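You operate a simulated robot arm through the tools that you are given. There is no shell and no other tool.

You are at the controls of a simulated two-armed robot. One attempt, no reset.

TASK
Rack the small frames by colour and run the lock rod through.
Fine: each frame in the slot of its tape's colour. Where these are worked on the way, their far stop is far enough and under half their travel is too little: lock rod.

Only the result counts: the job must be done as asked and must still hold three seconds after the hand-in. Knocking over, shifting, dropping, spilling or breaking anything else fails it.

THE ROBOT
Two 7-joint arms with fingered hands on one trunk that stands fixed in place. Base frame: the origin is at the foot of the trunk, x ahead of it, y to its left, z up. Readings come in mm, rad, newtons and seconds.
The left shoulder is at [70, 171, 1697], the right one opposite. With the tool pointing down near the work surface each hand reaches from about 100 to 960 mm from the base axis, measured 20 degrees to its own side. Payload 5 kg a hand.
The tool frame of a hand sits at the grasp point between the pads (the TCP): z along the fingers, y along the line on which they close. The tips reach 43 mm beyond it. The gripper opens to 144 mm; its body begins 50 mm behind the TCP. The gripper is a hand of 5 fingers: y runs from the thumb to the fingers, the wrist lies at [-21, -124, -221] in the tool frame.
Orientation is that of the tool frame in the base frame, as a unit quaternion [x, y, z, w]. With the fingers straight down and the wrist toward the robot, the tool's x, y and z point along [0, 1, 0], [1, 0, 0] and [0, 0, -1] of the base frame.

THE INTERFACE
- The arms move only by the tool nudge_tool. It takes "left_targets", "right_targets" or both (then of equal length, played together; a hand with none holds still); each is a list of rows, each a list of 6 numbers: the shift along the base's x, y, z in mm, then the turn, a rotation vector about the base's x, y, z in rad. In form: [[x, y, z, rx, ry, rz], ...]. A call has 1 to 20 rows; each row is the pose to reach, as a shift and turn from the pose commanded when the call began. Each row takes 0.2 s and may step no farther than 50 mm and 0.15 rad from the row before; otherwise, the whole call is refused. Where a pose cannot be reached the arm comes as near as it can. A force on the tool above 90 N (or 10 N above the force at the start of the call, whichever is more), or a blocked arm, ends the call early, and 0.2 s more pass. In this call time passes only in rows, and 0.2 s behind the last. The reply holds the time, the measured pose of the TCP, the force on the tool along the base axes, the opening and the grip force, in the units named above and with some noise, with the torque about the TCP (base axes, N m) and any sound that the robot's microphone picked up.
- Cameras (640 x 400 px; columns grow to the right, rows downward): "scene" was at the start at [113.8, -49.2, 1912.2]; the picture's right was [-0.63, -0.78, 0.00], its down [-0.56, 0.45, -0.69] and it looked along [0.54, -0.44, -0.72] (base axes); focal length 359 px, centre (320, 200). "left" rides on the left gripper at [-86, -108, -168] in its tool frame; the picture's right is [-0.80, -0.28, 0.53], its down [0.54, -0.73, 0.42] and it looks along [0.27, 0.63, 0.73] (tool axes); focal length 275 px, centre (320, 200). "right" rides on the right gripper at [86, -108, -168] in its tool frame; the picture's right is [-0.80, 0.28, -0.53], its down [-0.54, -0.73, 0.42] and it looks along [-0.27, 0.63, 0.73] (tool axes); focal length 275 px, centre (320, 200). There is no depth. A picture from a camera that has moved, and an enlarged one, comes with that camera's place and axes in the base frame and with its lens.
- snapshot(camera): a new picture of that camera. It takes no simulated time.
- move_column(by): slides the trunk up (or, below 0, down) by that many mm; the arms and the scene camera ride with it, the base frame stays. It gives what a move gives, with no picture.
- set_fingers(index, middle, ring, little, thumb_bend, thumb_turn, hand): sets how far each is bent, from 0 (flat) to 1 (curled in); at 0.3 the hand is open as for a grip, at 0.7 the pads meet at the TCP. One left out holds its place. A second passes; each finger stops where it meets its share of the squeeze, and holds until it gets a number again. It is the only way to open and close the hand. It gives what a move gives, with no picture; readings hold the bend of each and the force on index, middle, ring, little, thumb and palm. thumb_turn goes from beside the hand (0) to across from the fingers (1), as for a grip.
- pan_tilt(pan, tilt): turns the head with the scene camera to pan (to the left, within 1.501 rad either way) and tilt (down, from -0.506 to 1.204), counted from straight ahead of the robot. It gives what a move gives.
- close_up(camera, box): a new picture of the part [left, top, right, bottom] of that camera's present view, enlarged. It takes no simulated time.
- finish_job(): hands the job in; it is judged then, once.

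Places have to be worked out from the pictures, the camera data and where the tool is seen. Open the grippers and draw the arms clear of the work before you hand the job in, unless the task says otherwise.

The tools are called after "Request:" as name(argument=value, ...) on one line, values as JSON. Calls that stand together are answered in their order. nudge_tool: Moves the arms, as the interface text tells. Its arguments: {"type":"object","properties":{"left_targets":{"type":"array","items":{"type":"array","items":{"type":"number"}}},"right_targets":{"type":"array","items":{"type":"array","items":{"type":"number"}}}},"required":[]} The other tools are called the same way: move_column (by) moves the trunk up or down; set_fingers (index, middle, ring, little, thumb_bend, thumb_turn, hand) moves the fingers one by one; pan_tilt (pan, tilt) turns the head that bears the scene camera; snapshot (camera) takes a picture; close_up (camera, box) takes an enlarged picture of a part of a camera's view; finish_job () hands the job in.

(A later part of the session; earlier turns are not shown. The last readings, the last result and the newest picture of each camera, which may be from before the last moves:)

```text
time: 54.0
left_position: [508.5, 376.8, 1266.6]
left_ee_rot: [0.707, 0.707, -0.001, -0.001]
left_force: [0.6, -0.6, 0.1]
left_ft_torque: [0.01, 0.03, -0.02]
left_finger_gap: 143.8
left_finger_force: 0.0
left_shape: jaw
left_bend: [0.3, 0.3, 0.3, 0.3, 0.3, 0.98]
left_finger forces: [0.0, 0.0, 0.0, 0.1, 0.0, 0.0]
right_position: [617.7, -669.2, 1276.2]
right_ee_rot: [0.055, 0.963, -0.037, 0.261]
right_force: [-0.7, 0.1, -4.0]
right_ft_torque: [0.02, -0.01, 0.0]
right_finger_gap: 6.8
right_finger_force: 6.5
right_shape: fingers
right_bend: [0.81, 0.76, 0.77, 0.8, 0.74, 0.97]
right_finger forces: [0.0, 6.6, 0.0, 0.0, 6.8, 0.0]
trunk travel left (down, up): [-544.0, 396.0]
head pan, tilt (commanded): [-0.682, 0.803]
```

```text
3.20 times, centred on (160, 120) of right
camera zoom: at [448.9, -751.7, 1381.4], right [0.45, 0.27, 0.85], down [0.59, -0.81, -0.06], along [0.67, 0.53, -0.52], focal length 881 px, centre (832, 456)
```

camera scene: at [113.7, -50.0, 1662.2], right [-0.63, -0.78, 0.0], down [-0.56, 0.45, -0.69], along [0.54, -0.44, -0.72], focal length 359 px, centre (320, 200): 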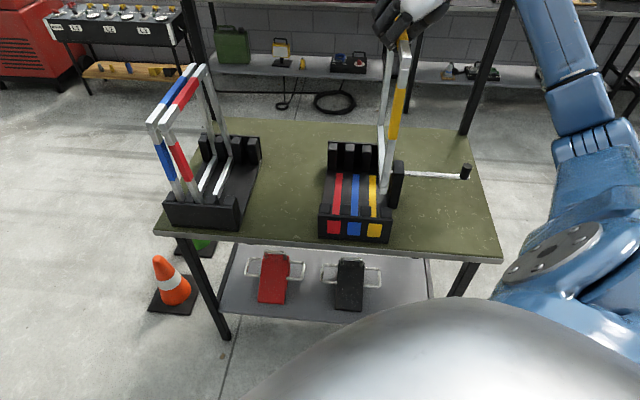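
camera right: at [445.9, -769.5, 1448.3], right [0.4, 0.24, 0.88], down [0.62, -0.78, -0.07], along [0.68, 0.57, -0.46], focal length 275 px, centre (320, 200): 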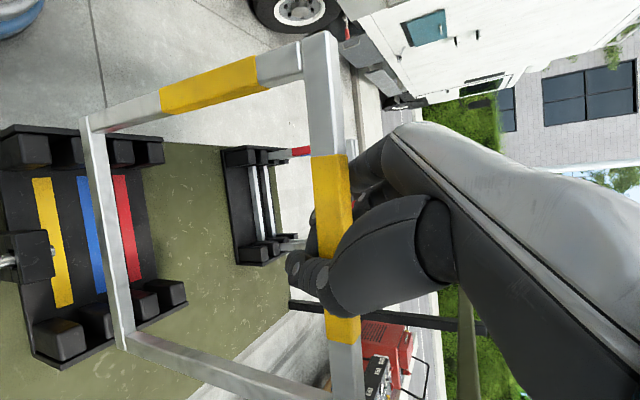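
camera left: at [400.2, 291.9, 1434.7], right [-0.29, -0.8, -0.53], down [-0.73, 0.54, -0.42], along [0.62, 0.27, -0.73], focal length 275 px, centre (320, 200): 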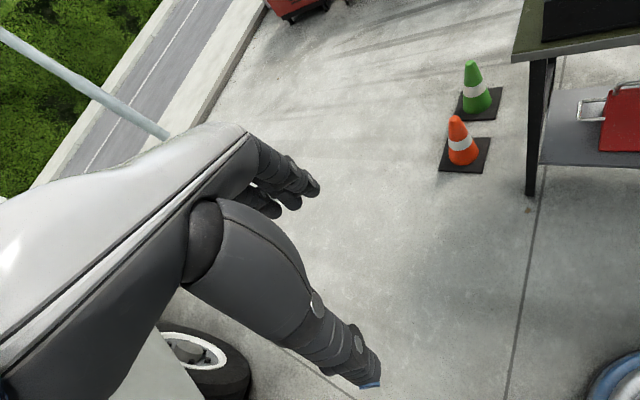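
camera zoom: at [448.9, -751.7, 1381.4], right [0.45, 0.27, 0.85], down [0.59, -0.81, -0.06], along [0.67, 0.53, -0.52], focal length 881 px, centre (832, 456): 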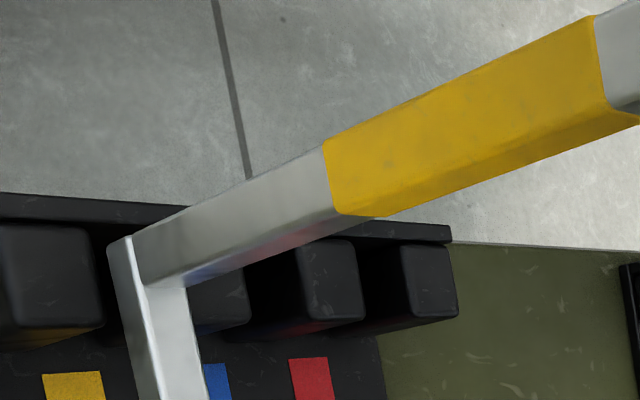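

Both ends now read r≈157.5, just 3 mm right of the slot centre with correct heading. I shift that back while lowering further.

Request:
nudge_tool(right_targets=[[1.2, 1.2, -2, 0, 0, 0], [2.3, 2.3, -6, 0, 0, 0], [2.3, 2.3, -12, 0, 0, 0]])

Request:
close_up(camera="scene", box=[360, 175, 410, 225])

Request:
close_up(camera="scene", box=[360, 135, 410, 175])

```text
time: 54.8
left_position: [507.8, 377.4, 1266.7]
left_ee_rot: [0.707, 0.707, -0.002, -0.001]
left_force: [0.2, -0.2, 0.5]
left_ft_torque: [-0.04, 0.01, 0.01]
left_finger_gap: 143.6
left_finger_force: 0.1
left_shape: jaw
left_bend: [0.3, 0.3, 0.3, 0.3, 0.3, 0.98]
left_finger forces: [0.0, 0.1, 0.0, 0.1, 0.1, 0.0]
right_position: [620.2, -665.3, 1263.9]
right_ee_rot: [0.055, 0.963, -0.038, 0.26]
right_force: [-0.6, -1.0, -4.6]
right_ft_torque: [0.04, -0.06, -0.01]
right_finger_gap: 6.9
right_finger_force: 7.1
right_shape: fingers
right_bend: [0.81, 0.76, 0.77, 0.8, 0.74, 0.97]
right_finger forces: [0.1, 6.3, 0.0, 0.1, 6.7, 0.0]
trunk travel left (down, up): [-544.0, 396.0]
head pan, tilt (commanded): [-0.682, 0.803]
```

```text
8.00 times, centred on (385, 200) of scene
camera zoom: at [114.0, -49.6, 1662.2], right [-0.63, -0.78, 0.0], down [-0.56, 0.45, -0.69], along [0.54, -0.44, -0.72], focal length 2875 px, centre (-200, 200)
```

zoom: 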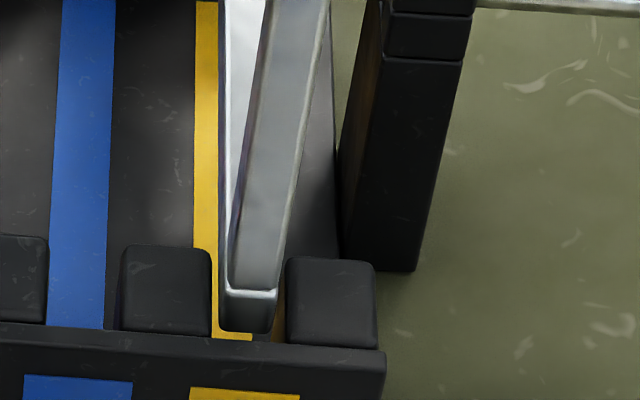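

```text
10.00 times, centred on (385, 155) of scene
camera zoom: at [114.0, -49.6, 1662.2], right [-0.63, -0.78, 0.0], down [-0.56, 0.45, -0.69], along [0.54, -0.44, -0.72], focal length 3593 px, centre (-330, 650)
```

zoom: 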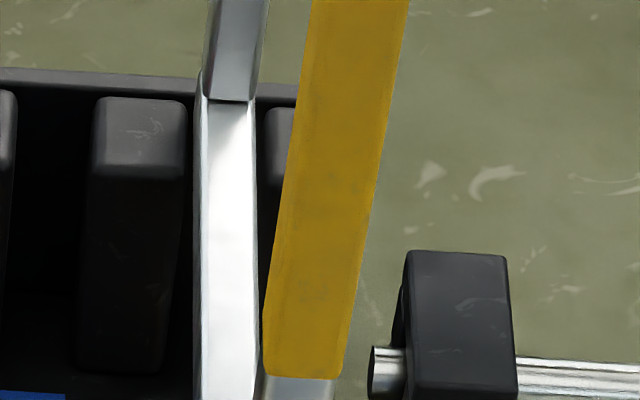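

Both ends are centred in the slot gap now. I lower straight down another 16 mm.

Request:
nudge_tool(right_targets=[[0, 0, -6, 0, 0, 0], [0, 0, -12, 0, 0, 0], [0, 0, -18, 0, 0, 0]])

Request:
close_up(camera="scene", box=[360, 175, 410, 225])

Request:
close_up(camera="scene", box=[360, 135, 410, 175])

```text
time: 55.6
left_position: [507.9, 376.5, 1268.5]
left_ee_rot: [0.707, 0.708, -0.002, 0.0]
left_force: [0.0, 0.0, -0.1]
left_ft_torque: [0.03, -0.05, 0.02]
left_finger_gap: 143.7
left_finger_force: 0.1
left_shape: jaw
left_bend: [0.3, 0.3, 0.3, 0.3, 0.3, 0.98]
left_finger forces: [0.1, 0.0, 0.0, 0.0, 0.0, 0.1]
right_position: [620.1, -665.1, 1245.4]
right_ee_rot: [0.054, 0.963, -0.037, 0.261]
right_force: [0.6, 0.5, -4.2]
right_ft_torque: [0.03, -0.02, 0.0]
right_finger_gap: 6.7
right_finger_force: 6.5
right_shape: fingers
right_bend: [0.81, 0.76, 0.77, 0.8, 0.74, 0.97]
right_finger forces: [0.0, 6.4, 0.1, 0.1, 6.7, 0.1]
trunk travel left (down, up): [-544.0, 396.0]
head pan, tilt (commanded): [-0.682, 0.803]
```

```text
8.00 times, centred on (385, 200) of scene
camera zoom: at [114.1, -49.5, 1662.2], right [-0.63, -0.78, 0.0], down [-0.56, 0.45, -0.69], along [0.54, -0.44, -0.72], focal length 2875 px, centre (-200, 200)
```

zoom: 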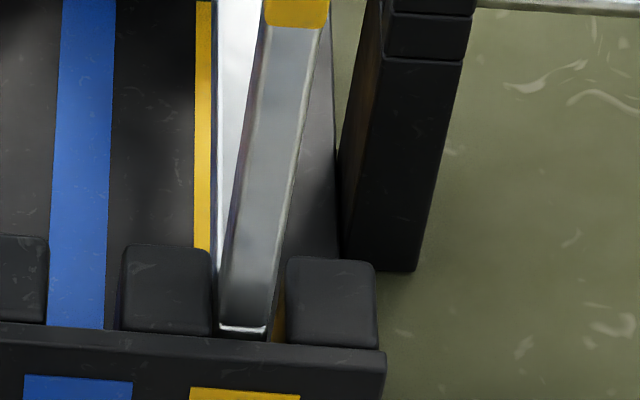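

```text
10.00 times, centred on (385, 155) of scene
camera zoom: at [114.1, -49.5, 1662.2], right [-0.63, -0.78, 0.0], down [-0.56, 0.45, -0.69], along [0.54, -0.44, -0.72], focal length 3593 px, centre (-330, 650)
```

zoom: 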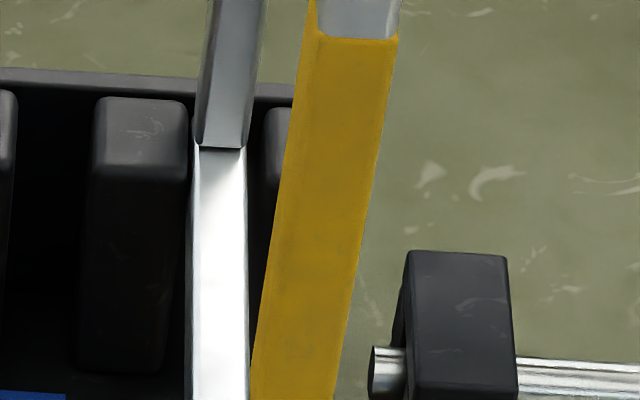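

The bottom bar has entered the slot at both ends without contact forces. I nudge 1.5 mm right to stay centred and lower further.

Request:
nudge_tool(right_targets=[[-1, -1, -6, 0, 0, 0], [-1.4, -1.4, -13, 0, 0, 0], [-1.4, -1.4, -20, 0, 0, 0], [-1.4, -1.4, -27, 0, 0, 0]])

Request:
close_up(camera="scene", box=[350, 125, 420, 225])

```text
time: 56.6
left_position: [508.7, 377.3, 1267.7]
left_ee_rot: [0.707, 0.708, -0.001, -0.002]
left_force: [-0.2, -1.1, 0.2]
left_ft_torque: [-0.03, 0.01, -0.04]
left_finger_gap: 143.9
left_finger_force: 0.1
left_shape: jaw
left_bend: [0.3, 0.3, 0.3, 0.3, 0.3, 0.98]
left_finger forces: [0.0, 0.0, 0.1, 0.1, 0.0, 0.1]
right_position: [619.6, -667.5, 1219.5]
right_ee_rot: [0.055, 0.963, -0.037, 0.261]
right_force: [-0.2, 0.2, -4.8]
right_ft_torque: [0.04, 0.0, -0.02]
right_finger_gap: 6.8
right_finger_force: 6.5
right_shape: fingers
right_bend: [0.81, 0.76, 0.77, 0.8, 0.74, 0.97]
right_finger forces: [0.1, 6.3, 0.0, 0.0, 6.6, 0.1]
trunk travel left (down, up): [-544.0, 396.0]
head pan, tilt (commanded): [-0.682, 0.803]
```

```text
4.00 times, centred on (385, 175) of scene
camera zoom: at [114.2, -49.7, 1662.1], right [-0.63, -0.78, 0.0], down [-0.56, 0.45, -0.69], along [0.54, -0.44, -0.72], focal length 1437 px, centre (60, 300)
```

zoom: 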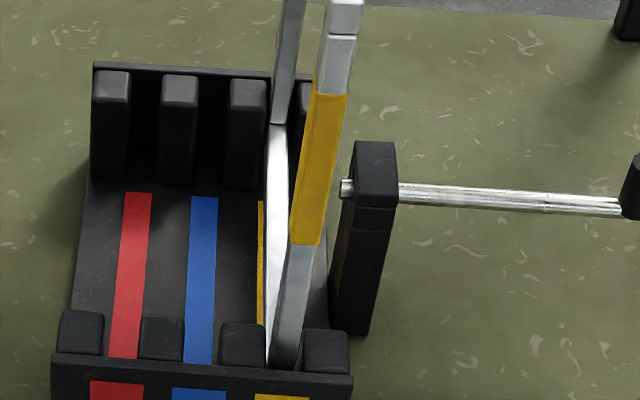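

It slides down nicely. I continue lowering in small steps until the load comes off the hand.

Request:
nudge_tool(right_targets=[[0, 0, -6, 0, 0, 0], [0, 0, -12, 0, 0, 0], [0, 0, -18, 0, 0, 0], [0, 0, -24, 0, 0, 0], [0, 0, -29, 0, 0, 0]])

Request:
close_up(camera="scene", box=[350, 125, 420, 225])

Request:
close_up(camera="right", box=[0, 0, 640, 400])

```text
time: 57.8
left_position: [506.9, 376.7, 1266.3]
left_ee_rot: [0.707, 0.707, -0.002, -0.002]
left_force: [-1.0, 0.3, -0.3]
left_ft_torque: [0.0, -0.04, 0.01]
left_finger_gap: 143.8
left_finger_force: 0.0
left_shape: jaw
left_bend: [0.3, 0.3, 0.3, 0.3, 0.3, 0.98]
left_finger forces: [0.0, 0.1, 0.1, 0.0, 0.1, 0.0]
right_position: [619.7, -665.9, 1190.9]
right_ee_rot: [0.054, 0.963, -0.038, 0.261]
right_force: [1.0, 0.7, -3.7]
right_ft_torque: [0.01, -0.02, -0.02]
right_finger_gap: 6.8
right_finger_force: 6.4
right_shape: fingers
right_bend: [0.81, 0.76, 0.77, 0.8, 0.74, 0.97]
right_finger forces: [0.1, 6.3, 0.0, 0.1, 6.7, 0.0]
trunk travel left (down, up): [-544.0, 396.0]
head pan, tilt (commanded): [-0.682, 0.803]
```

```text
4.00 times, centred on (385, 175) of scene
camera zoom: at [114.1, -49.6, 1662.1], right [-0.63, -0.78, 0.0], down [-0.56, 0.45, -0.69], along [0.54, -0.44, -0.72], focal length 1437 px, centre (60, 300)
```

zoom: 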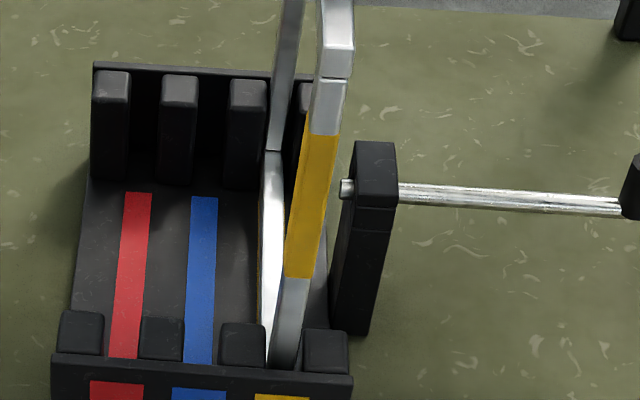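

```text
1.00 times, centred on (320, 200) of right (not enlarged: the box is as wide or as high as the picture)
camera zoom: at [450.1, -750.3, 1296.4], right [0.45, 0.27, 0.85], down [0.59, -0.81, -0.06], along [0.67, 0.53, -0.52], focal length 275 px, centre (320, 200)
```

zoom: 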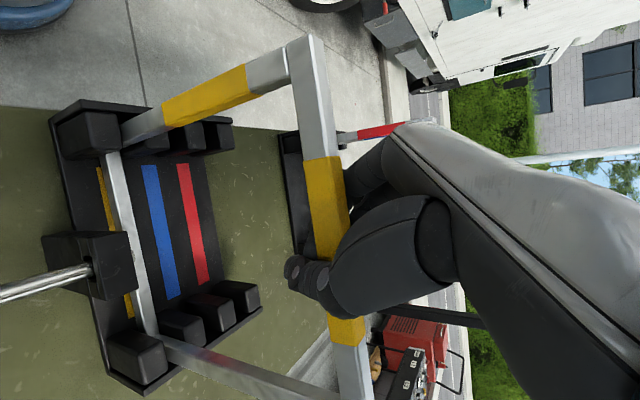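

Nearly seated. I ease down the last millimetres, watching the vertical force.

Request:
nudge_tool(right_targets=[[0, 0, -3, 0, 0, 0], [0, 0, -6, 0, 0, 0], [0, 0, -9, 0, 0, 0]])

Request:
nudge_tool(right_targets=[[0, 0, -3, 0, 0, 0]])

Request:
close_up(camera="scene", box=[350, 125, 420, 225])

```text
time: 58.6
left_position: [508.8, 378.1, 1268.1]
left_ee_rot: [0.707, 0.707, -0.002, -0.001]
left_force: [-0.3, 0.0, -0.4]
left_ft_torque: [-0.01, 0.02, 0.01]
left_finger_gap: 144.0
left_finger_force: 0.0
left_shape: jaw
left_bend: [0.3, 0.3, 0.3, 0.3, 0.3, 0.98]
left_finger forces: [0.0, 0.0, 0.1, 0.0, 0.0, 0.1]
right_position: [618.5, -666.2, 1183.1]
right_ee_rot: [0.055, 0.963, -0.037, 0.261]
right_force: [2.3, -1.8, 4.0]
right_ft_torque: [-0.07, -0.03, 0.03]
right_finger_gap: 6.6
right_finger_force: 5.4
right_shape: fingers
right_bend: [0.82, 0.76, 0.77, 0.8, 0.74, 0.97]
right_finger forces: [0.1, 5.2, 0.0, 0.0, 5.6, 0.0]
trunk travel left (down, up): [-544.0, 396.0]
head pan, tilt (commanded): [-0.682, 0.803]
```

```text
time: 59.0
left_position: [507.6, 377.8, 1266.9]
left_ee_rot: [0.706, 0.708, -0.001, -0.001]
left_force: [0.9, -0.5, 0.2]
left_ft_torque: [-0.01, 0.0, 0.0]
left_finger_gap: 143.6
left_finger_force: 0.0
left_shape: jaw
left_bend: [0.3, 0.3, 0.3, 0.3, 0.3, 0.98]
left_finger forces: [0.1, 0.1, 0.0, 0.0, 0.1, 0.0]
right_position: [619.7, -666.1, 1177.4]
right_ee_rot: [0.054, 0.963, -0.037, 0.26]
right_force: [-0.1, -0.6, -2.6]
right_ft_torque: [0.05, 0.04, 0.01]
right_finger_gap: 6.8
right_finger_force: 2.1
right_shape: fingers
right_bend: [0.82, 0.77, 0.77, 0.8, 0.74, 0.97]
right_finger forces: [0.0, 1.9, 0.0, 0.0, 1.7, 0.1]
trunk travel left (down, up): [-544.0, 396.0]
head pan, tilt (commanded): [-0.682, 0.803]
```

```text
4.00 times, centred on (385, 175) of scene
camera zoom: at [113.8, -49.3, 1662.1], right [-0.63, -0.78, 0.0], down [-0.56, 0.45, -0.69], along [0.54, -0.44, -0.72], focal length 1437 px, centre (60, 300)
```

zoom: 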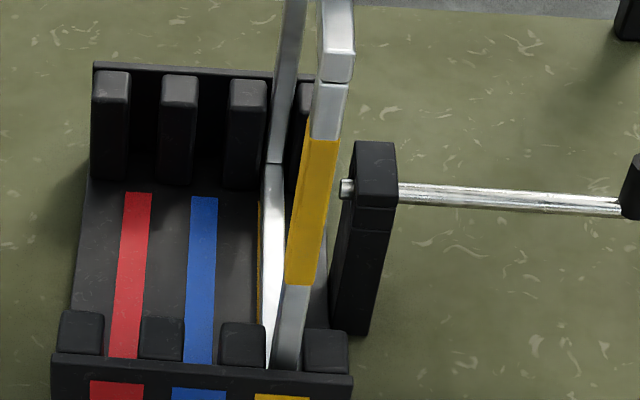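

The load has come off, so the yellow frame is seated. I open the hand and check that the frame stays put.

Request:
set_fingers(hand="right", index=0.5, middle=0.5, ring=0.5, little=0.5, thumb_bend=0.5)

Request:
snapshot(camera="scene")

Request:
snapshot(camera="right")

```text
time: 60.0
left_position: [507.2, 376.6, 1267.3]
left_ee_rot: [0.707, 0.707, -0.002, -0.001]
left_force: [-1.3, -0.5, -0.1]
left_ft_torque: [0.04, 0.03, -0.03]
left_finger_gap: 143.9
left_finger_force: 0.2
left_shape: jaw
left_bend: [0.3, 0.3, 0.3, 0.3, 0.3, 0.98]
left_finger forces: [0.1, 0.0, 0.0, 0.1, 0.0, 0.1]
right_position: [618.3, -667.0, 1180.5]
right_ee_rot: [0.055, 0.963, -0.038, 0.261]
right_force: [-0.4, 0.3, -0.5]
right_ft_torque: [-0.01, 0.02, 0.0]
right_finger_gap: 78.1
right_finger_force: 0.1
right_shape: fingers
right_bend: [0.5, 0.5, 0.5, 0.5, 0.5, 0.97]
right_finger forces: [0.0, 0.1, 0.0, 0.0, 0.0, 0.1]
trunk travel left (down, up): [-544.0, 396.0]
head pan, tilt (commanded): [-0.682, 0.803]
```

```text
taken
camera scene: at [113.7, -49.0, 1662.2], right [-0.63, -0.78, 0.0], down [-0.56, 0.45, -0.69], along [0.54, -0.44, -0.72], focal length 359 px, centre (320, 200)
```

scene: 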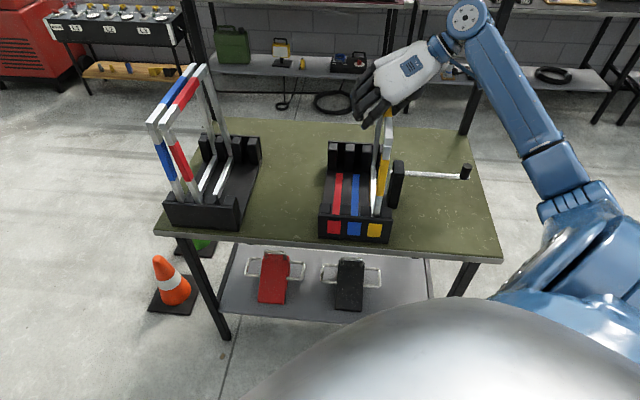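

```text
taken
camera right: at [449.1, -749.7, 1284.4], right [0.45, 0.27, 0.85], down [0.59, -0.81, -0.06], along [0.67, 0.52, -0.52], focal length 275 px, centre (320, 200)
```

right: 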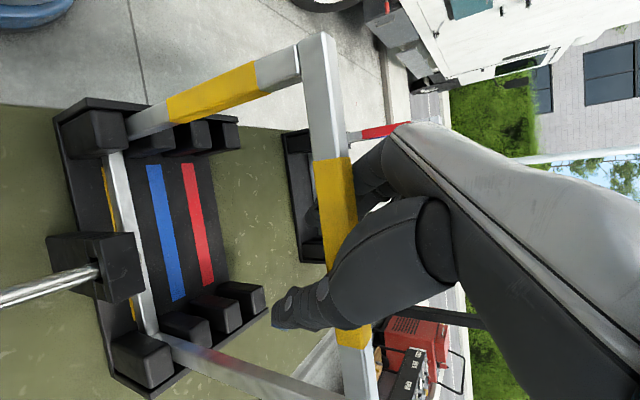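

The yellow frame stands on its own in its slot. I lift the hand straight up, clear of the bar.

Request:
nudge_tool(right_targets=[[0, 0, 10, 0, 0, 0], [0, 0, 25, 0, 0, 0], [0, 0, 45, 0, 0, 0], [0, 0, 75, 0, 0, 0], [0, 0, 110, 0, 0, 0], [0, 0, 145, 0, 0, 0]])

Request:
snapshot(camera="scene")

Request:
close_up(camera="scene", box=[300, 90, 420, 250])

Request:
close_up(camera="scene", box=[130, 50, 280, 240])

```text
time: 61.4
left_position: [505.9, 376.4, 1267.1]
left_ee_rot: [0.707, 0.707, -0.002, 0.0]
left_force: [-0.7, -0.1, -0.3]
left_ft_torque: [-0.03, -0.01, 0.0]
left_finger_gap: 143.9
left_finger_force: 0.1
left_shape: jaw
left_bend: [0.3, 0.3, 0.3, 0.3, 0.3, 0.98]
left_finger forces: [0.0, 0.1, 0.0, 0.1, 0.0, 0.0]
right_position: [617.7, -664.3, 1325.0]
right_ee_rot: [0.055, 0.963, -0.038, 0.26]
right_force: [-0.2, 0.9, -0.1]
right_ft_torque: [-0.03, -0.03, -0.02]
right_finger_gap: 78.2
right_finger_force: 0.1
right_shape: fingers
right_bend: [0.5, 0.5, 0.5, 0.5, 0.5, 0.97]
right_finger forces: [0.1, 0.1, 0.0, 0.0, 0.1, 0.0]
trunk travel left (down, up): [-544.0, 396.0]
head pan, tilt (commanded): [-0.682, 0.803]
```

```text
taken
camera scene: at [113.2, -48.2, 1662.2], right [-0.63, -0.78, 0.0], down [-0.56, 0.45, -0.69], along [0.54, -0.44, -0.72], focal length 359 px, centre (320, 200)
```

scene: 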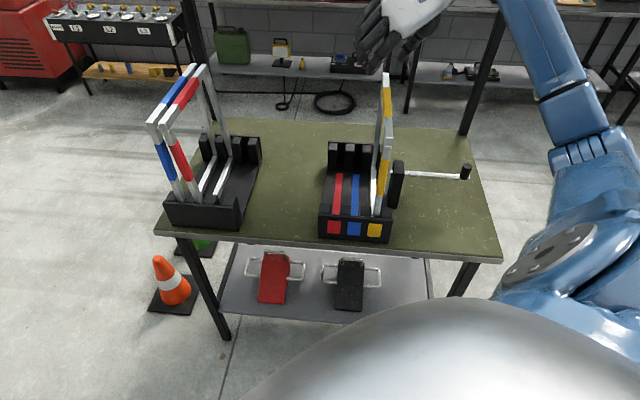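

```text
2.50 times, centred on (360, 170) of scene
camera zoom: at [113.2, -48.2, 1662.2], right [-0.63, -0.78, 0.0], down [-0.56, 0.45, -0.69], along [0.54, -0.44, -0.72], focal length 898 px, centre (220, 275)
```

zoom: 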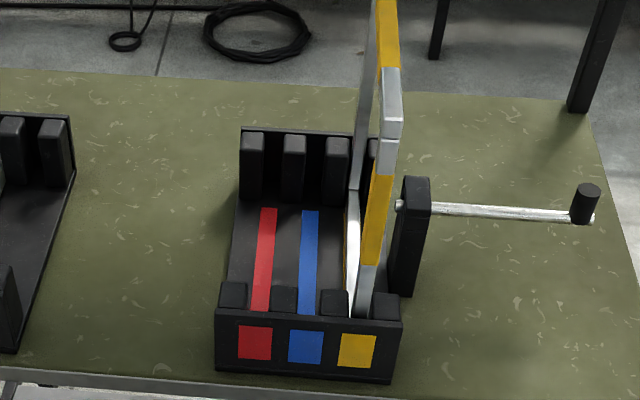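

```text
2.11 times, centred on (205, 145) of scene
camera zoom: at [113.2, -48.2, 1662.2], right [-0.63, -0.78, 0.0], down [-0.56, 0.45, -0.69], along [0.54, -0.44, -0.72], focal length 756 px, centre (562, 316)
```

zoom: 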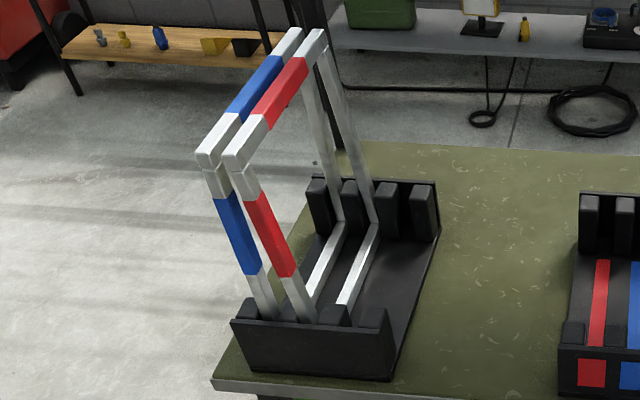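

Yellow is seated and upright in its slot. Next is red, which is leaning left toward blue in the stand; I bring the hand back to heading +45°, tilt 30°, near the stand at a safe height and measure.

Request:
nudge_tool(right_targets=[[20, 20, 2, 0.0071, -0.0023, -0.1097], [44, 44, 4, 0.0142, -0.0046, -0.2194], [68, 68, 6, 0.0213, -0.0069, -0.3291], [92, 92, 8, 0.0284, -0.0093, -0.4389], [116, 116, 10, 0.0355, -0.0116, -0.5486], [140, 140, 10, 0.0426, -0.0139, -0.6583], [170, 170, 10, 0.0426, -0.0139, -0.6583], [200, 200, 10, 0.0426, -0.0139, -0.6583], [230, 230, 10, 0.0426, -0.0139, -0.6583], [260, 258, 10, 0.0426, -0.0139, -0.6583], [282, 279, 10, 0.0426, -0.0139, -0.6583]])

Request:
snapshot(camera="right")

Request:
close_up(camera="scene", box=[140, 55, 240, 135])

```text
time: 63.8
left_position: [508.9, 378.6, 1266.8]
left_ee_rot: [0.708, 0.706, -0.002, 0.0]
left_force: [0.7, 0.8, 0.6]
left_ft_torque: [-0.04, 0.03, -0.01]
left_finger_gap: 143.9
left_finger_force: 0.1
left_shape: jaw
left_bend: [0.3, 0.3, 0.3, 0.3, 0.3, 0.98]
left_finger forces: [0.0, 0.1, 0.0, 0.0, 0.0, 0.0]
right_position: [905.4, -384.4, 1333.5]
right_ee_rot: [0.368, 0.893, -0.1, 0.24]
right_force: [0.6, 0.0, 0.3]
right_ft_torque: [-0.01, 0.02, -0.01]
right_finger_gap: 78.3
right_finger_force: 0.1
right_shape: fingers
right_bend: [0.5, 0.5, 0.5, 0.5, 0.5, 0.97]
right_finger forces: [0.0, 0.0, 0.1, 0.1, 0.0, 0.0]
trunk travel left (down, up): [-544.0, 396.0]
head pan, tilt (commanded): [-0.682, 0.803]
```

```text
taken
camera right: at [716.7, -350.0, 1435.1], right [0.5, -0.1, 0.86], down [-0.03, -1.0, -0.09], along [0.87, 0.02, -0.5], focal length 275 px, centre (320, 200)
```

right: 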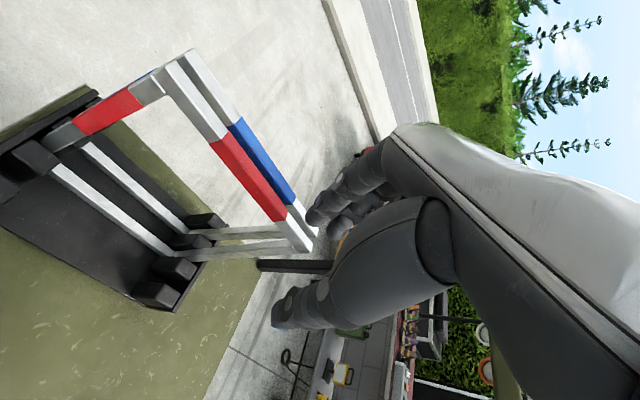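

```text
5.00 times, centred on (190, 95) of scene
camera zoom: at [115.1, -47.4, 1662.1], right [-0.63, -0.78, 0.0], down [-0.56, 0.45, -0.69], along [0.54, -0.44, -0.72], focal length 1797 px, centre (970, 725)
```

zoom: 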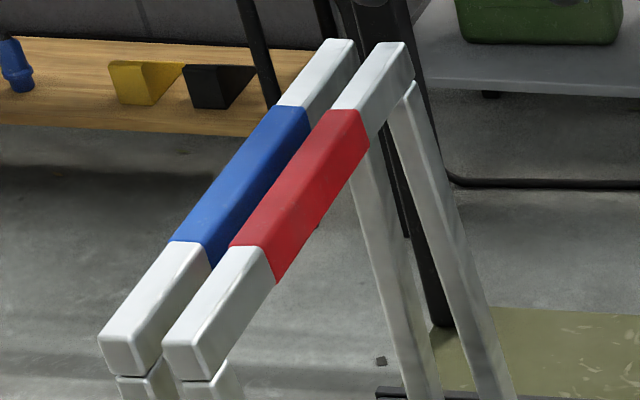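

Red and blue lean together, leaving only about 12 mm between their tops. I'll use a clean index–thumb pinch: curl the other three fingers out of the way so only the index tip has to go into that gap.

Request:
set_fingers(hand="right", index=0.59, middle=1.0, ring=1.0, little=1.0, thumb_bend=0.5)

Request:
close_up(camera="right", box=[200, 120, 440, 350])

Request:
close_up(camera="scene", box=[150, 0, 310, 130])

```text
time: 64.8
left_position: [507.2, 377.5, 1267.6]
left_ee_rot: [0.707, 0.707, -0.002, 0.0]
left_force: [-0.1, -0.3, 0.1]
left_ft_torque: [0.0, 0.02, 0.02]
left_finger_gap: 143.7
left_finger_force: 0.1
left_shape: jaw
left_bend: [0.3, 0.3, 0.3, 0.3, 0.3, 0.98]
left_finger forces: [0.0, 0.0, 0.0, 0.1, 0.0, 0.0]
right_position: [903.9, -386.6, 1333.6]
right_ee_rot: [0.368, 0.893, -0.099, 0.24]
right_force: [-1.0, 0.1, -0.2]
right_ft_torque: [-0.01, 0.02, 0.03]
right_finger_gap: 62.3
right_finger_force: 0.1
right_shape: fingers
right_bend: [0.59, 1.0, 1.0, 1.0, 0.5, 0.97]
right_finger forces: [0.0, 0.0, 0.1, 0.0, 0.0, 0.0]
trunk travel left (down, up): [-544.0, 396.0]
head pan, tilt (commanded): [-0.682, 0.803]
```

```text
1.74 times, centred on (320, 235) of right
camera zoom: at [715.4, -351.4, 1435.2], right [0.5, -0.1, 0.86], down [-0.03, -1.0, -0.09], along [0.87, 0.02, -0.5], focal length 479 px, centre (320, 139)
```

zoom: 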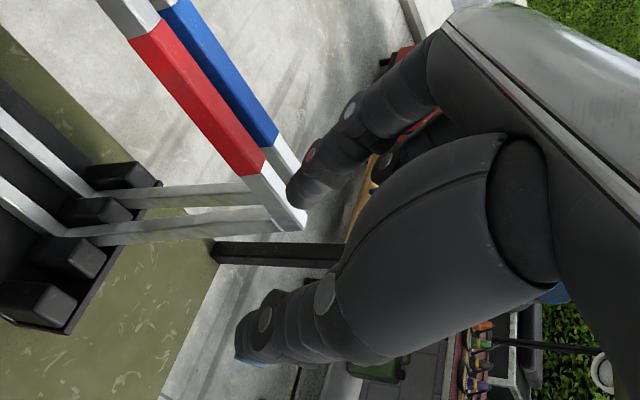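

```text
3.08 times, centred on (230, 65) of scene
camera zoom: at [113.8, -49.1, 1662.2], right [-0.63, -0.78, 0.0], down [-0.56, 0.45, -0.69], along [0.54, -0.44, -0.72], focal length 1106 px, centre (597, 615)
```

zoom: 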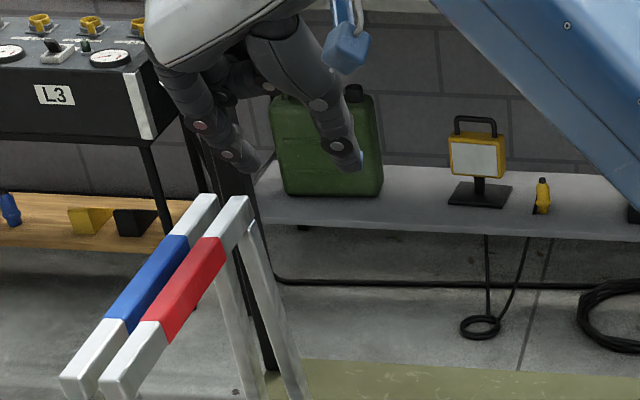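

Only the index and thumb are extended now. I zoom in on the red/blue gap from both cameras to position the index tip precisely.

Request:
close_up(camera="right", box=[150, 40, 250, 140])

Request:
close_up(camera="right", box=[230, 140, 330, 260])

Request:
close_up(camera="scene", box=[150, 95, 200, 135])

Request:
close_up(camera="scene", box=[180, 58, 230, 98])

```text
4.00 times, centred on (200, 90) of right
camera zoom: at [715.4, -351.4, 1435.2], right [0.5, -0.1, 0.86], down [-0.03, -1.0, -0.09], along [0.87, 0.02, -0.5], focal length 1101 px, centre (800, 640)
```

zoom: 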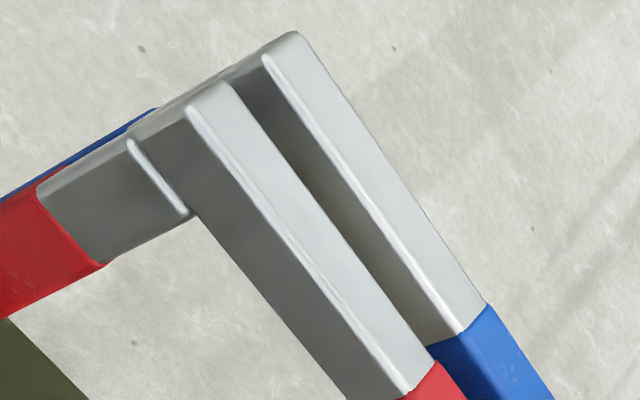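

```text
3.33 times, centred on (280, 200) of right
camera zoom: at [715.4, -351.4, 1435.2], right [0.5, -0.1, 0.86], down [-0.03, -1.0, -0.09], along [0.87, 0.02, -0.5], focal length 918 px, centre (453, 200)
```

zoom: 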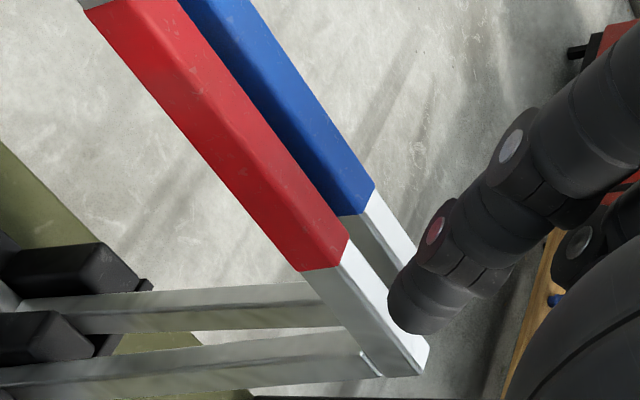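

```text
10.00 times, centred on (175, 115) of scene
camera zoom: at [113.8, -49.1, 1662.2], right [-0.63, -0.78, 0.0], down [-0.56, 0.45, -0.69], along [0.54, -0.44, -0.72], focal length 3593 px, centre (1770, 1050)
```

zoom: 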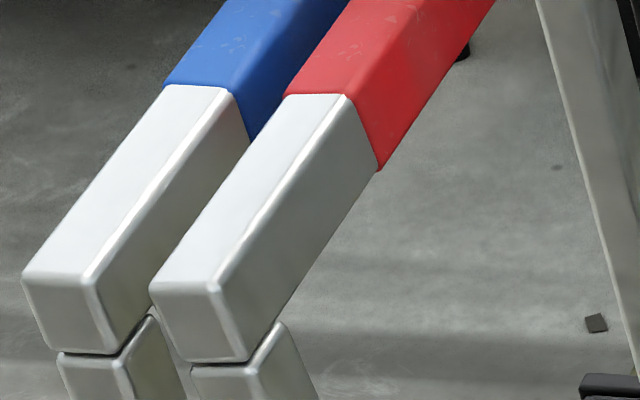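

```text
10.00 times, centred on (205, 78) of scene
camera zoom: at [113.8, -49.1, 1662.2], right [-0.63, -0.78, 0.0], down [-0.56, 0.45, -0.69], along [0.54, -0.44, -0.72], focal length 3593 px, centre (1470, 1420)
```

zoom: 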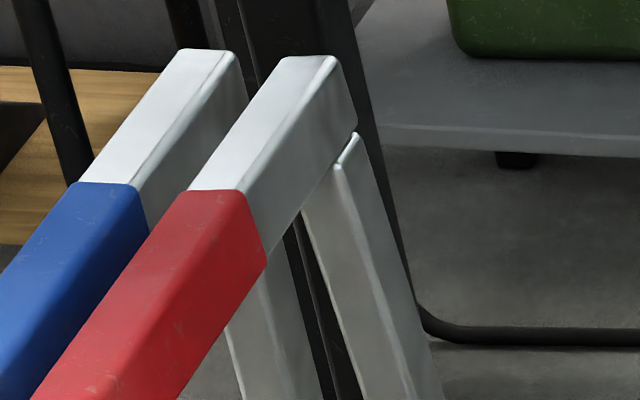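

Red spans r≈-366…-350 and blue's right face is at -379, so the gap is about 13 mm centred at r≈-372.7, with frame mid-length at f≈164. I move so the index tip is over that gap and come down partway to verify.

Request:
nudge_tool(right_targets=[[16, 17, -15, 0, 0, 0], [32, 34, -30, 0, 0, 0], [48, 51, -45, 0, 0, 0], [62.4, 67.7, -60, 0, 0, 0], [62.4, 67.7, -68, 0, 0, 0]])

Request:
close_up(camera="right", box=[210, 120, 370, 280])

Request:
close_up(camera="scene", box=[160, 20, 240, 90])

```text
time: 66.0
left_position: [508.1, 376.2, 1267.2]
left_ee_rot: [0.707, 0.707, -0.001, -0.001]
left_force: [0.6, -0.6, 0.5]
left_ft_torque: [0.01, 0.01, 0.02]
left_finger_gap: 143.8
left_finger_force: 0.0
left_shape: jaw
left_bend: [0.3, 0.3, 0.3, 0.3, 0.3, 0.98]
left_finger forces: [0.0, 0.0, 0.0, 0.1, 0.0, 0.1]
right_position: [964.4, -319.2, 1267.4]
right_ee_rot: [0.369, 0.893, -0.099, 0.24]
right_force: [-0.6, 0.3, 0.2]
right_ft_torque: [0.05, -0.01, -0.01]
right_finger_gap: 62.4
right_finger_force: 0.1
right_shape: fingers
right_bend: [0.59, 1.0, 1.0, 1.0, 0.5, 0.97]
right_finger forces: [0.0, 0.1, 0.0, 0.0, 0.0, 0.0]
trunk travel left (down, up): [-544.0, 396.0]
head pan, tilt (commanded): [-0.682, 0.803]
```

```text
2.50 times, centred on (290, 200) of right
camera zoom: at [777.1, -284.5, 1368.8], right [0.5, -0.1, 0.86], down [-0.03, -1.0, -0.09], along [0.87, 0.02, -0.5], focal length 688 px, centre (395, 200)
```

zoom: 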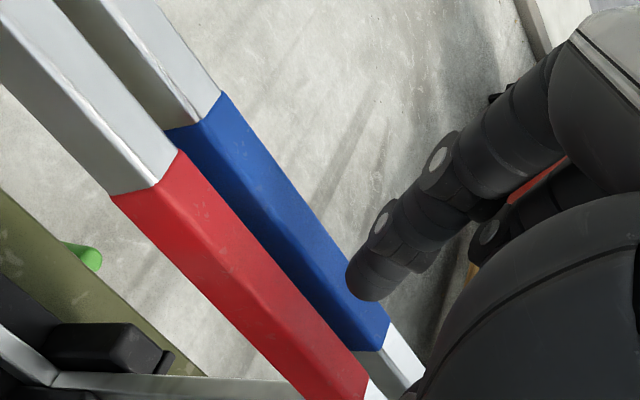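

```text
5.71 times, centred on (200, 55) of scene
camera zoom: at [113.8, -49.4, 1662.2], right [-0.63, -0.78, 0.0], down [-0.56, 0.45, -0.69], along [0.54, -0.44, -0.72], focal length 2053 px, centre (1006, 1029)
```

zoom: 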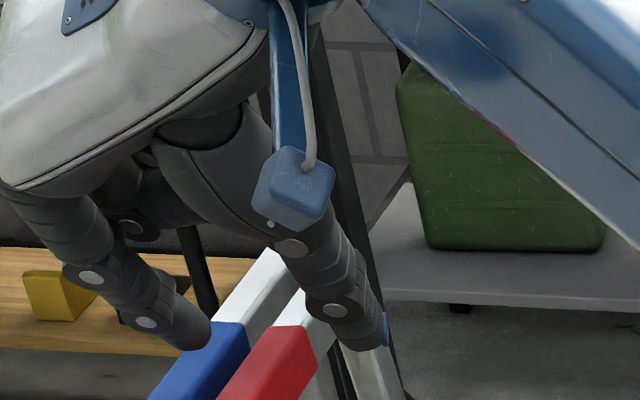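

Triangulating the index tip gives tool y≈+40 (consistent with the 62 mm gap reading), so it sits over blue's edge. I bend the index slightly more to bring its tip over the gap and re-measure.

Request:
set_fingers(hand="right", index=0.62)

Request:
close_up(camera="right", box=[210, 120, 370, 280])

Request:
close_up(camera="scene", box=[160, 30, 240, 100])

```text
time: 67.0
left_position: [508.3, 376.4, 1266.8]
left_ee_rot: [0.707, 0.707, -0.001, -0.001]
left_force: [-0.2, 1.2, 0.7]
left_ft_torque: [0.02, -0.03, 0.0]
left_finger_gap: 143.9
left_finger_force: 0.0
left_shape: jaw
left_bend: [0.3, 0.3, 0.3, 0.3, 0.3, 0.98]
left_finger forces: [0.0, 0.1, 0.0, 0.0, 0.0, 0.0]
right_position: [965.7, -317.5, 1267.3]
right_ee_rot: [0.369, 0.892, -0.1, 0.24]
right_force: [0.5, 0.1, -0.3]
right_ft_torque: [-0.05, -0.02, -0.01]
right_finger_gap: 56.6
right_finger_force: 0.0
right_shape: fingers
right_bend: [0.62, 1.0, 1.0, 1.0, 0.5, 0.97]
right_finger forces: [0.0, 0.0, 0.0, 0.0, 0.0, 0.0]
trunk travel left (down, up): [-544.0, 396.0]
head pan, tilt (commanded): [-0.682, 0.803]
```

```text
2.50 times, centred on (290, 200) of right
camera zoom: at [777.2, -283.9, 1368.9], right [0.5, -0.1, 0.86], down [-0.03, -1.0, -0.09], along [0.87, 0.02, -0.5], focal length 688 px, centre (395, 200)
```

zoom: 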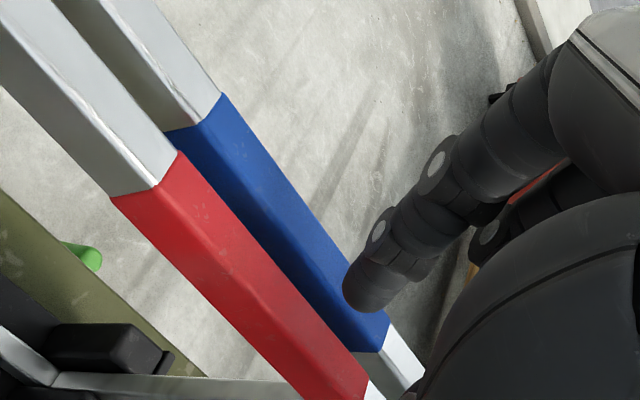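

```text
5.71 times, centred on (200, 65) of scene
camera zoom: at [114.1, -48.6, 1662.2], right [-0.63, -0.78, 0.0], down [-0.56, 0.45, -0.69], along [0.54, -0.44, -0.72], focal length 2053 px, centre (1006, 971)
```

zoom: 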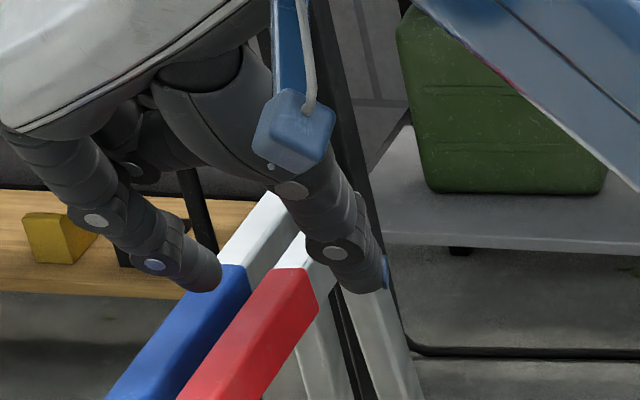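

The depth estimate of the fingertip is ambiguous by a few mm, so I close in gradually; near the bar tops the two views will settle it directly.

Request:
nudge_tool(right_targets=[[0, 0, -6, 0, 0, 0], [0, 0, -14, 0, 0, 0]])

Request:
close_up(camera="right", box=[210, 120, 370, 280])

Request:
close_up(camera="scene", box=[160, 30, 240, 100])

```text
time: 67.6
left_position: [507.7, 377.6, 1266.9]
left_ee_rot: [0.707, 0.707, -0.002, -0.001]
left_force: [0.9, 0.2, 0.7]
left_ft_torque: [-0.03, 0.02, 0.02]
left_finger_gap: 143.8
left_finger_force: 0.1
left_shape: jaw
left_bend: [0.3, 0.3, 0.3, 0.3, 0.3, 0.98]
left_finger forces: [0.0, 0.1, 0.0, 0.1, 0.0, 0.0]
right_position: [965.1, -319.1, 1250.9]
right_ee_rot: [0.369, 0.893, -0.099, 0.239]
right_force: [0.3, -0.4, 0.6]
right_ft_torque: [0.02, 0.06, 0.0]
right_finger_gap: 57.1
right_finger_force: 0.0
right_shape: fingers
right_bend: [0.62, 1.0, 1.0, 1.0, 0.5, 0.97]
right_finger forces: [0.1, 0.0, 0.0, 0.0, 0.0, 0.0]
trunk travel left (down, up): [-544.0, 396.0]
head pan, tilt (commanded): [-0.682, 0.803]
```

```text
2.50 times, centred on (290, 200) of right
camera zoom: at [777.0, -284.3, 1353.9], right [0.5, -0.1, 0.86], down [-0.03, -1.0, -0.09], along [0.87, 0.02, -0.5], focal length 688 px, centre (395, 200)
```

zoom: 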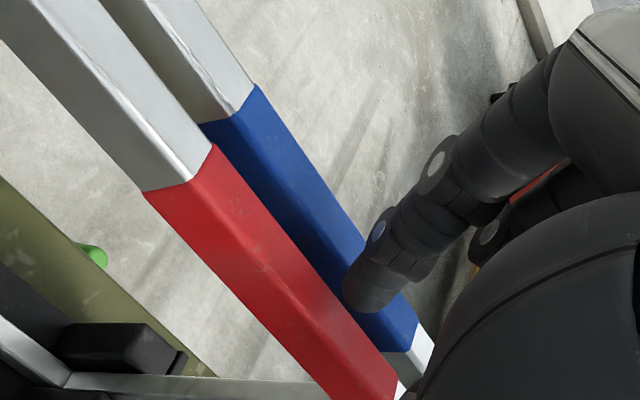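

```text
5.71 times, centred on (200, 65) of scene
camera zoom: at [114.2, -48.9, 1662.2], right [-0.63, -0.78, 0.0], down [-0.56, 0.45, -0.69], along [0.54, -0.44, -0.72], focal length 2053 px, centre (1006, 971)
```

zoom: 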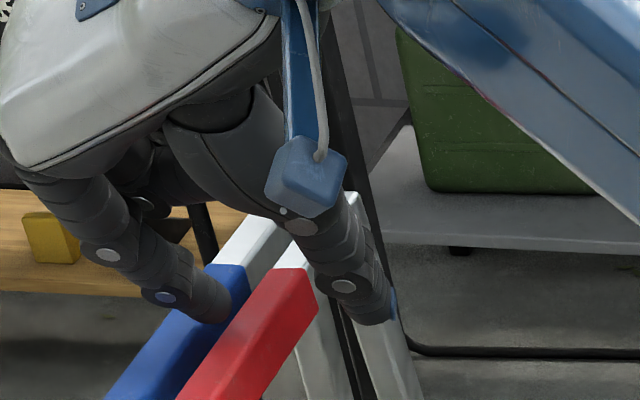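

Using the red tape corner as a local reference, the index tip comes out at r≈-371, z≈1210, right over the middle of the gap. I lower in small steps so it wedges in between red and blue.

Request:
nudge_tool(right_targets=[[-0.5, 0.5, -5, 0, 0, 0], [-1, 1, -10, 0, 0, 0], [-1, 1, -15, 0, 0, 0]])

Request:
close_up(camera="right", box=[210, 120, 370, 280])

Request:
close_up(camera="scene", box=[160, 30, 240, 100])

```text
time: 68.4
left_position: [505.1, 377.3, 1268.9]
left_ee_rot: [0.707, 0.707, -0.001, 0.0]
left_force: [0.2, -0.8, 0.9]
left_ft_torque: [0.0, -0.04, -0.01]
left_finger_gap: 143.9
left_finger_force: 0.0
left_shape: jaw
left_bend: [0.3, 0.3, 0.3, 0.3, 0.3, 0.98]
left_finger forces: [0.0, 0.1, 0.1, 0.0, 0.1, 0.0]
right_position: [961.6, -317.4, 1242.6]
right_ee_rot: [0.369, 0.892, -0.098, 0.243]
right_force: [2.8, -0.8, 18.2]
right_ft_torque: [0.06, -0.56, 0.0]
right_finger_gap: 54.4
right_finger_force: 9.1
right_shape: fingers
right_bend: [0.63, 1.0, 1.0, 1.0, 0.5, 0.97]
right_finger forces: [18.1, 0.1, 0.0, 0.1, 0.0, 0.0]
trunk travel left (down, up): [-544.0, 396.0]
head pan, tilt (commanded): [-0.682, 0.803]
```

```text
2.50 times, centred on (290, 200) of right
camera zoom: at [772.8, -283.0, 1343.1], right [0.49, -0.1, 0.86], down [-0.03, -1.0, -0.09], along [0.87, 0.02, -0.49], focal length 688 px, centre (395, 200)
```

zoom: 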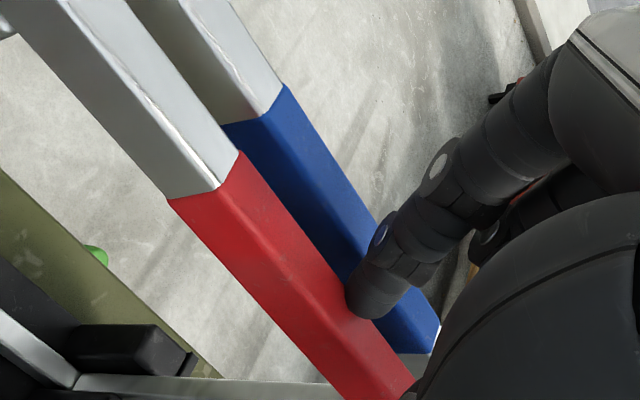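

```text
5.71 times, centred on (200, 65) of scene
camera zoom: at [110.9, -48.1, 1662.8], right [-0.63, -0.78, 0.0], down [-0.56, 0.45, -0.7], along [0.54, -0.44, -0.72], focal length 2053 px, centre (1006, 971)
```

zoom: 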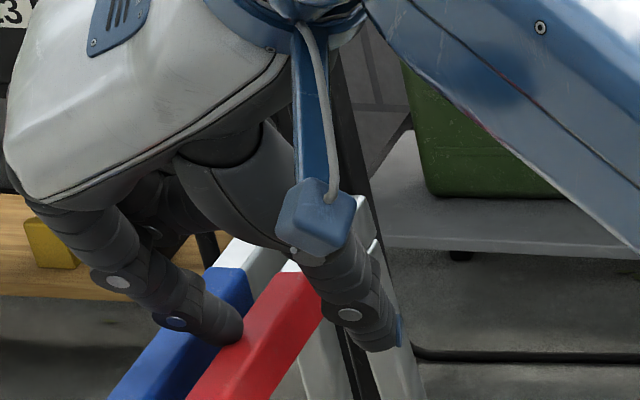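

The tip landed on red's top-left edge (18 N). I back up, shift about 7 mm toward blue and try again gently.

Request:
nudge_tool(right_targets=[[0, 0, 10, 0, 0, 0], [2.5, 2.5, 14, 0, 0, 0], [5, 5, 14, 0, 0, 0], [5, 5, 6, 0, 0, 0]])

Request:
close_up(camera="right", box=[210, 120, 370, 280])

Request:
close_up(camera="scene", box=[160, 30, 240, 100])

```text
time: 69.4
left_position: [507.1, 375.6, 1266.7]
left_ee_rot: [0.707, 0.707, -0.002, 0.0]
left_force: [0.6, -0.9, 0.0]
left_ft_torque: [0.02, -0.01, 0.05]
left_finger_gap: 143.5
left_finger_force: 0.1
left_shape: jaw
left_bend: [0.3, 0.3, 0.3, 0.3, 0.3, 0.98]
left_finger forces: [0.1, 0.0, 0.1, 0.1, 0.0, 0.0]
right_position: [968.2, -312.7, 1241.8]
right_ee_rot: [0.369, 0.893, -0.099, 0.239]
right_force: [-0.4, -0.7, 0.3]
right_ft_torque: [0.02, 0.03, -0.02]
right_finger_gap: 56.3
right_finger_force: 0.1
right_shape: fingers
right_bend: [0.62, 1.0, 1.0, 1.0, 0.5, 0.97]
right_finger forces: [0.1, 0.1, 0.1, 0.0, 0.0, 0.1]
trunk travel left (down, up): [-544.0, 396.0]
head pan, tilt (commanded): [-0.682, 0.803]
```

```text
2.50 times, centred on (290, 200) of right
camera zoom: at [780.6, -278.3, 1344.0], right [0.5, -0.1, 0.86], down [-0.03, -1.0, -0.09], along [0.87, 0.02, -0.5], focal length 688 px, centre (395, 200)
```

zoom: 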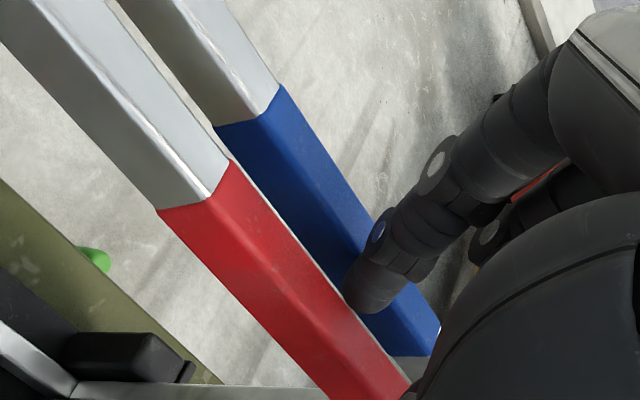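

```text
5.71 times, centred on (200, 65) of scene
camera zoom: at [114.4, -49.4, 1662.1], right [-0.63, -0.78, 0.0], down [-0.56, 0.45, -0.69], along [0.54, -0.44, -0.72], focal length 2053 px, centre (1006, 971)
```

zoom: 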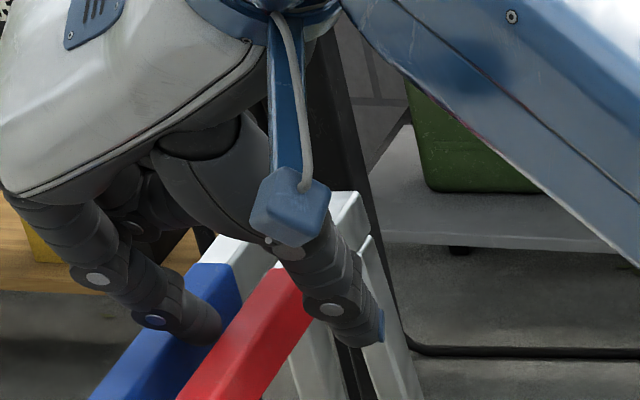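

Blue has leaned left a bit and the gap has widened; the tip now hovers between them. I lower again gently.

Request:
nudge_tool(right_targets=[[0, 0, -4, 0, 0, 0], [0, 0, -8, 0, 0, 0]])

Request:
close_up(camera="right", box=[210, 120, 370, 280])

Request:
close_up(camera="scene", box=[140, 30, 240, 130])

```text
time: 70.0
left_position: [508.4, 377.2, 1266.8]
left_ee_rot: [0.707, 0.707, -0.002, -0.001]
left_force: [-0.1, -0.6, -1.2]
left_ft_torque: [0.01, 0.0, 0.02]
left_finger_gap: 143.6
left_finger_force: 0.1
left_shape: jaw
left_bend: [0.3, 0.3, 0.3, 0.3, 0.3, 0.98]
left_finger forces: [0.0, 0.0, 0.0, 0.0, 0.0, 0.0]
right_position: [968.8, -314.0, 1234.0]
right_ee_rot: [0.368, 0.893, -0.099, 0.239]
right_force: [-0.8, -0.8, 0.0]
right_ft_torque: [-0.02, 0.04, -0.03]
right_finger_gap: 56.9
right_finger_force: 0.1
right_shape: fingers
right_bend: [0.62, 1.0, 1.0, 1.0, 0.5, 0.97]
right_finger forces: [0.1, 0.0, 0.1, 0.0, 0.0, 0.0]
trunk travel left (down, up): [-544.0, 396.0]
head pan, tilt (commanded): [-0.682, 0.803]
```

```text
2.50 times, centred on (290, 200) of right
camera zoom: at [780.8, -278.9, 1336.0], right [0.5, -0.1, 0.86], down [-0.03, -1.0, -0.09], along [0.87, 0.02, -0.5], focal length 688 px, centre (395, 200)
```

zoom: 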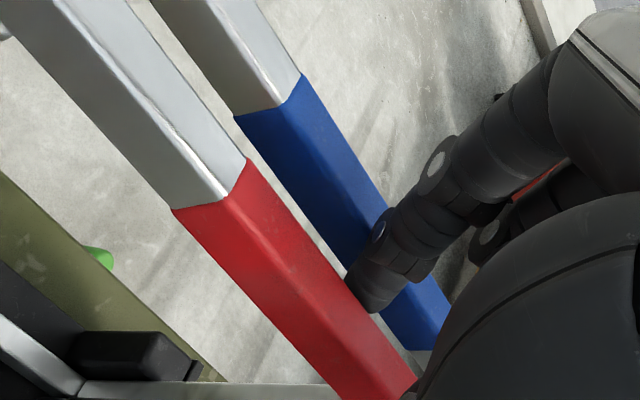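

```text
4.00 times, centred on (190, 80) of scene
camera zoom: at [114.3, -49.2, 1662.1], right [-0.63, -0.78, 0.0], down [-0.56, 0.45, -0.69], along [0.54, -0.44, -0.72], focal length 1437 px, centre (840, 680)
```

zoom: 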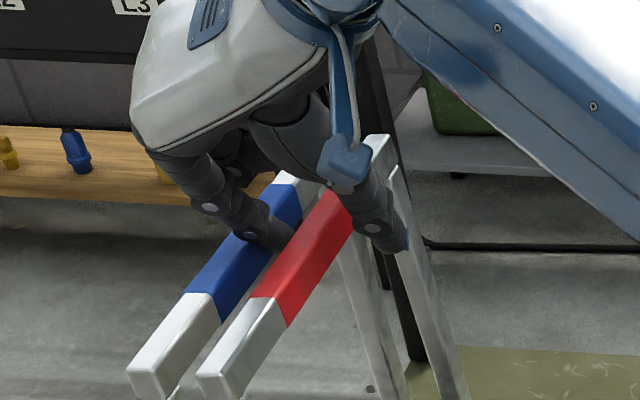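

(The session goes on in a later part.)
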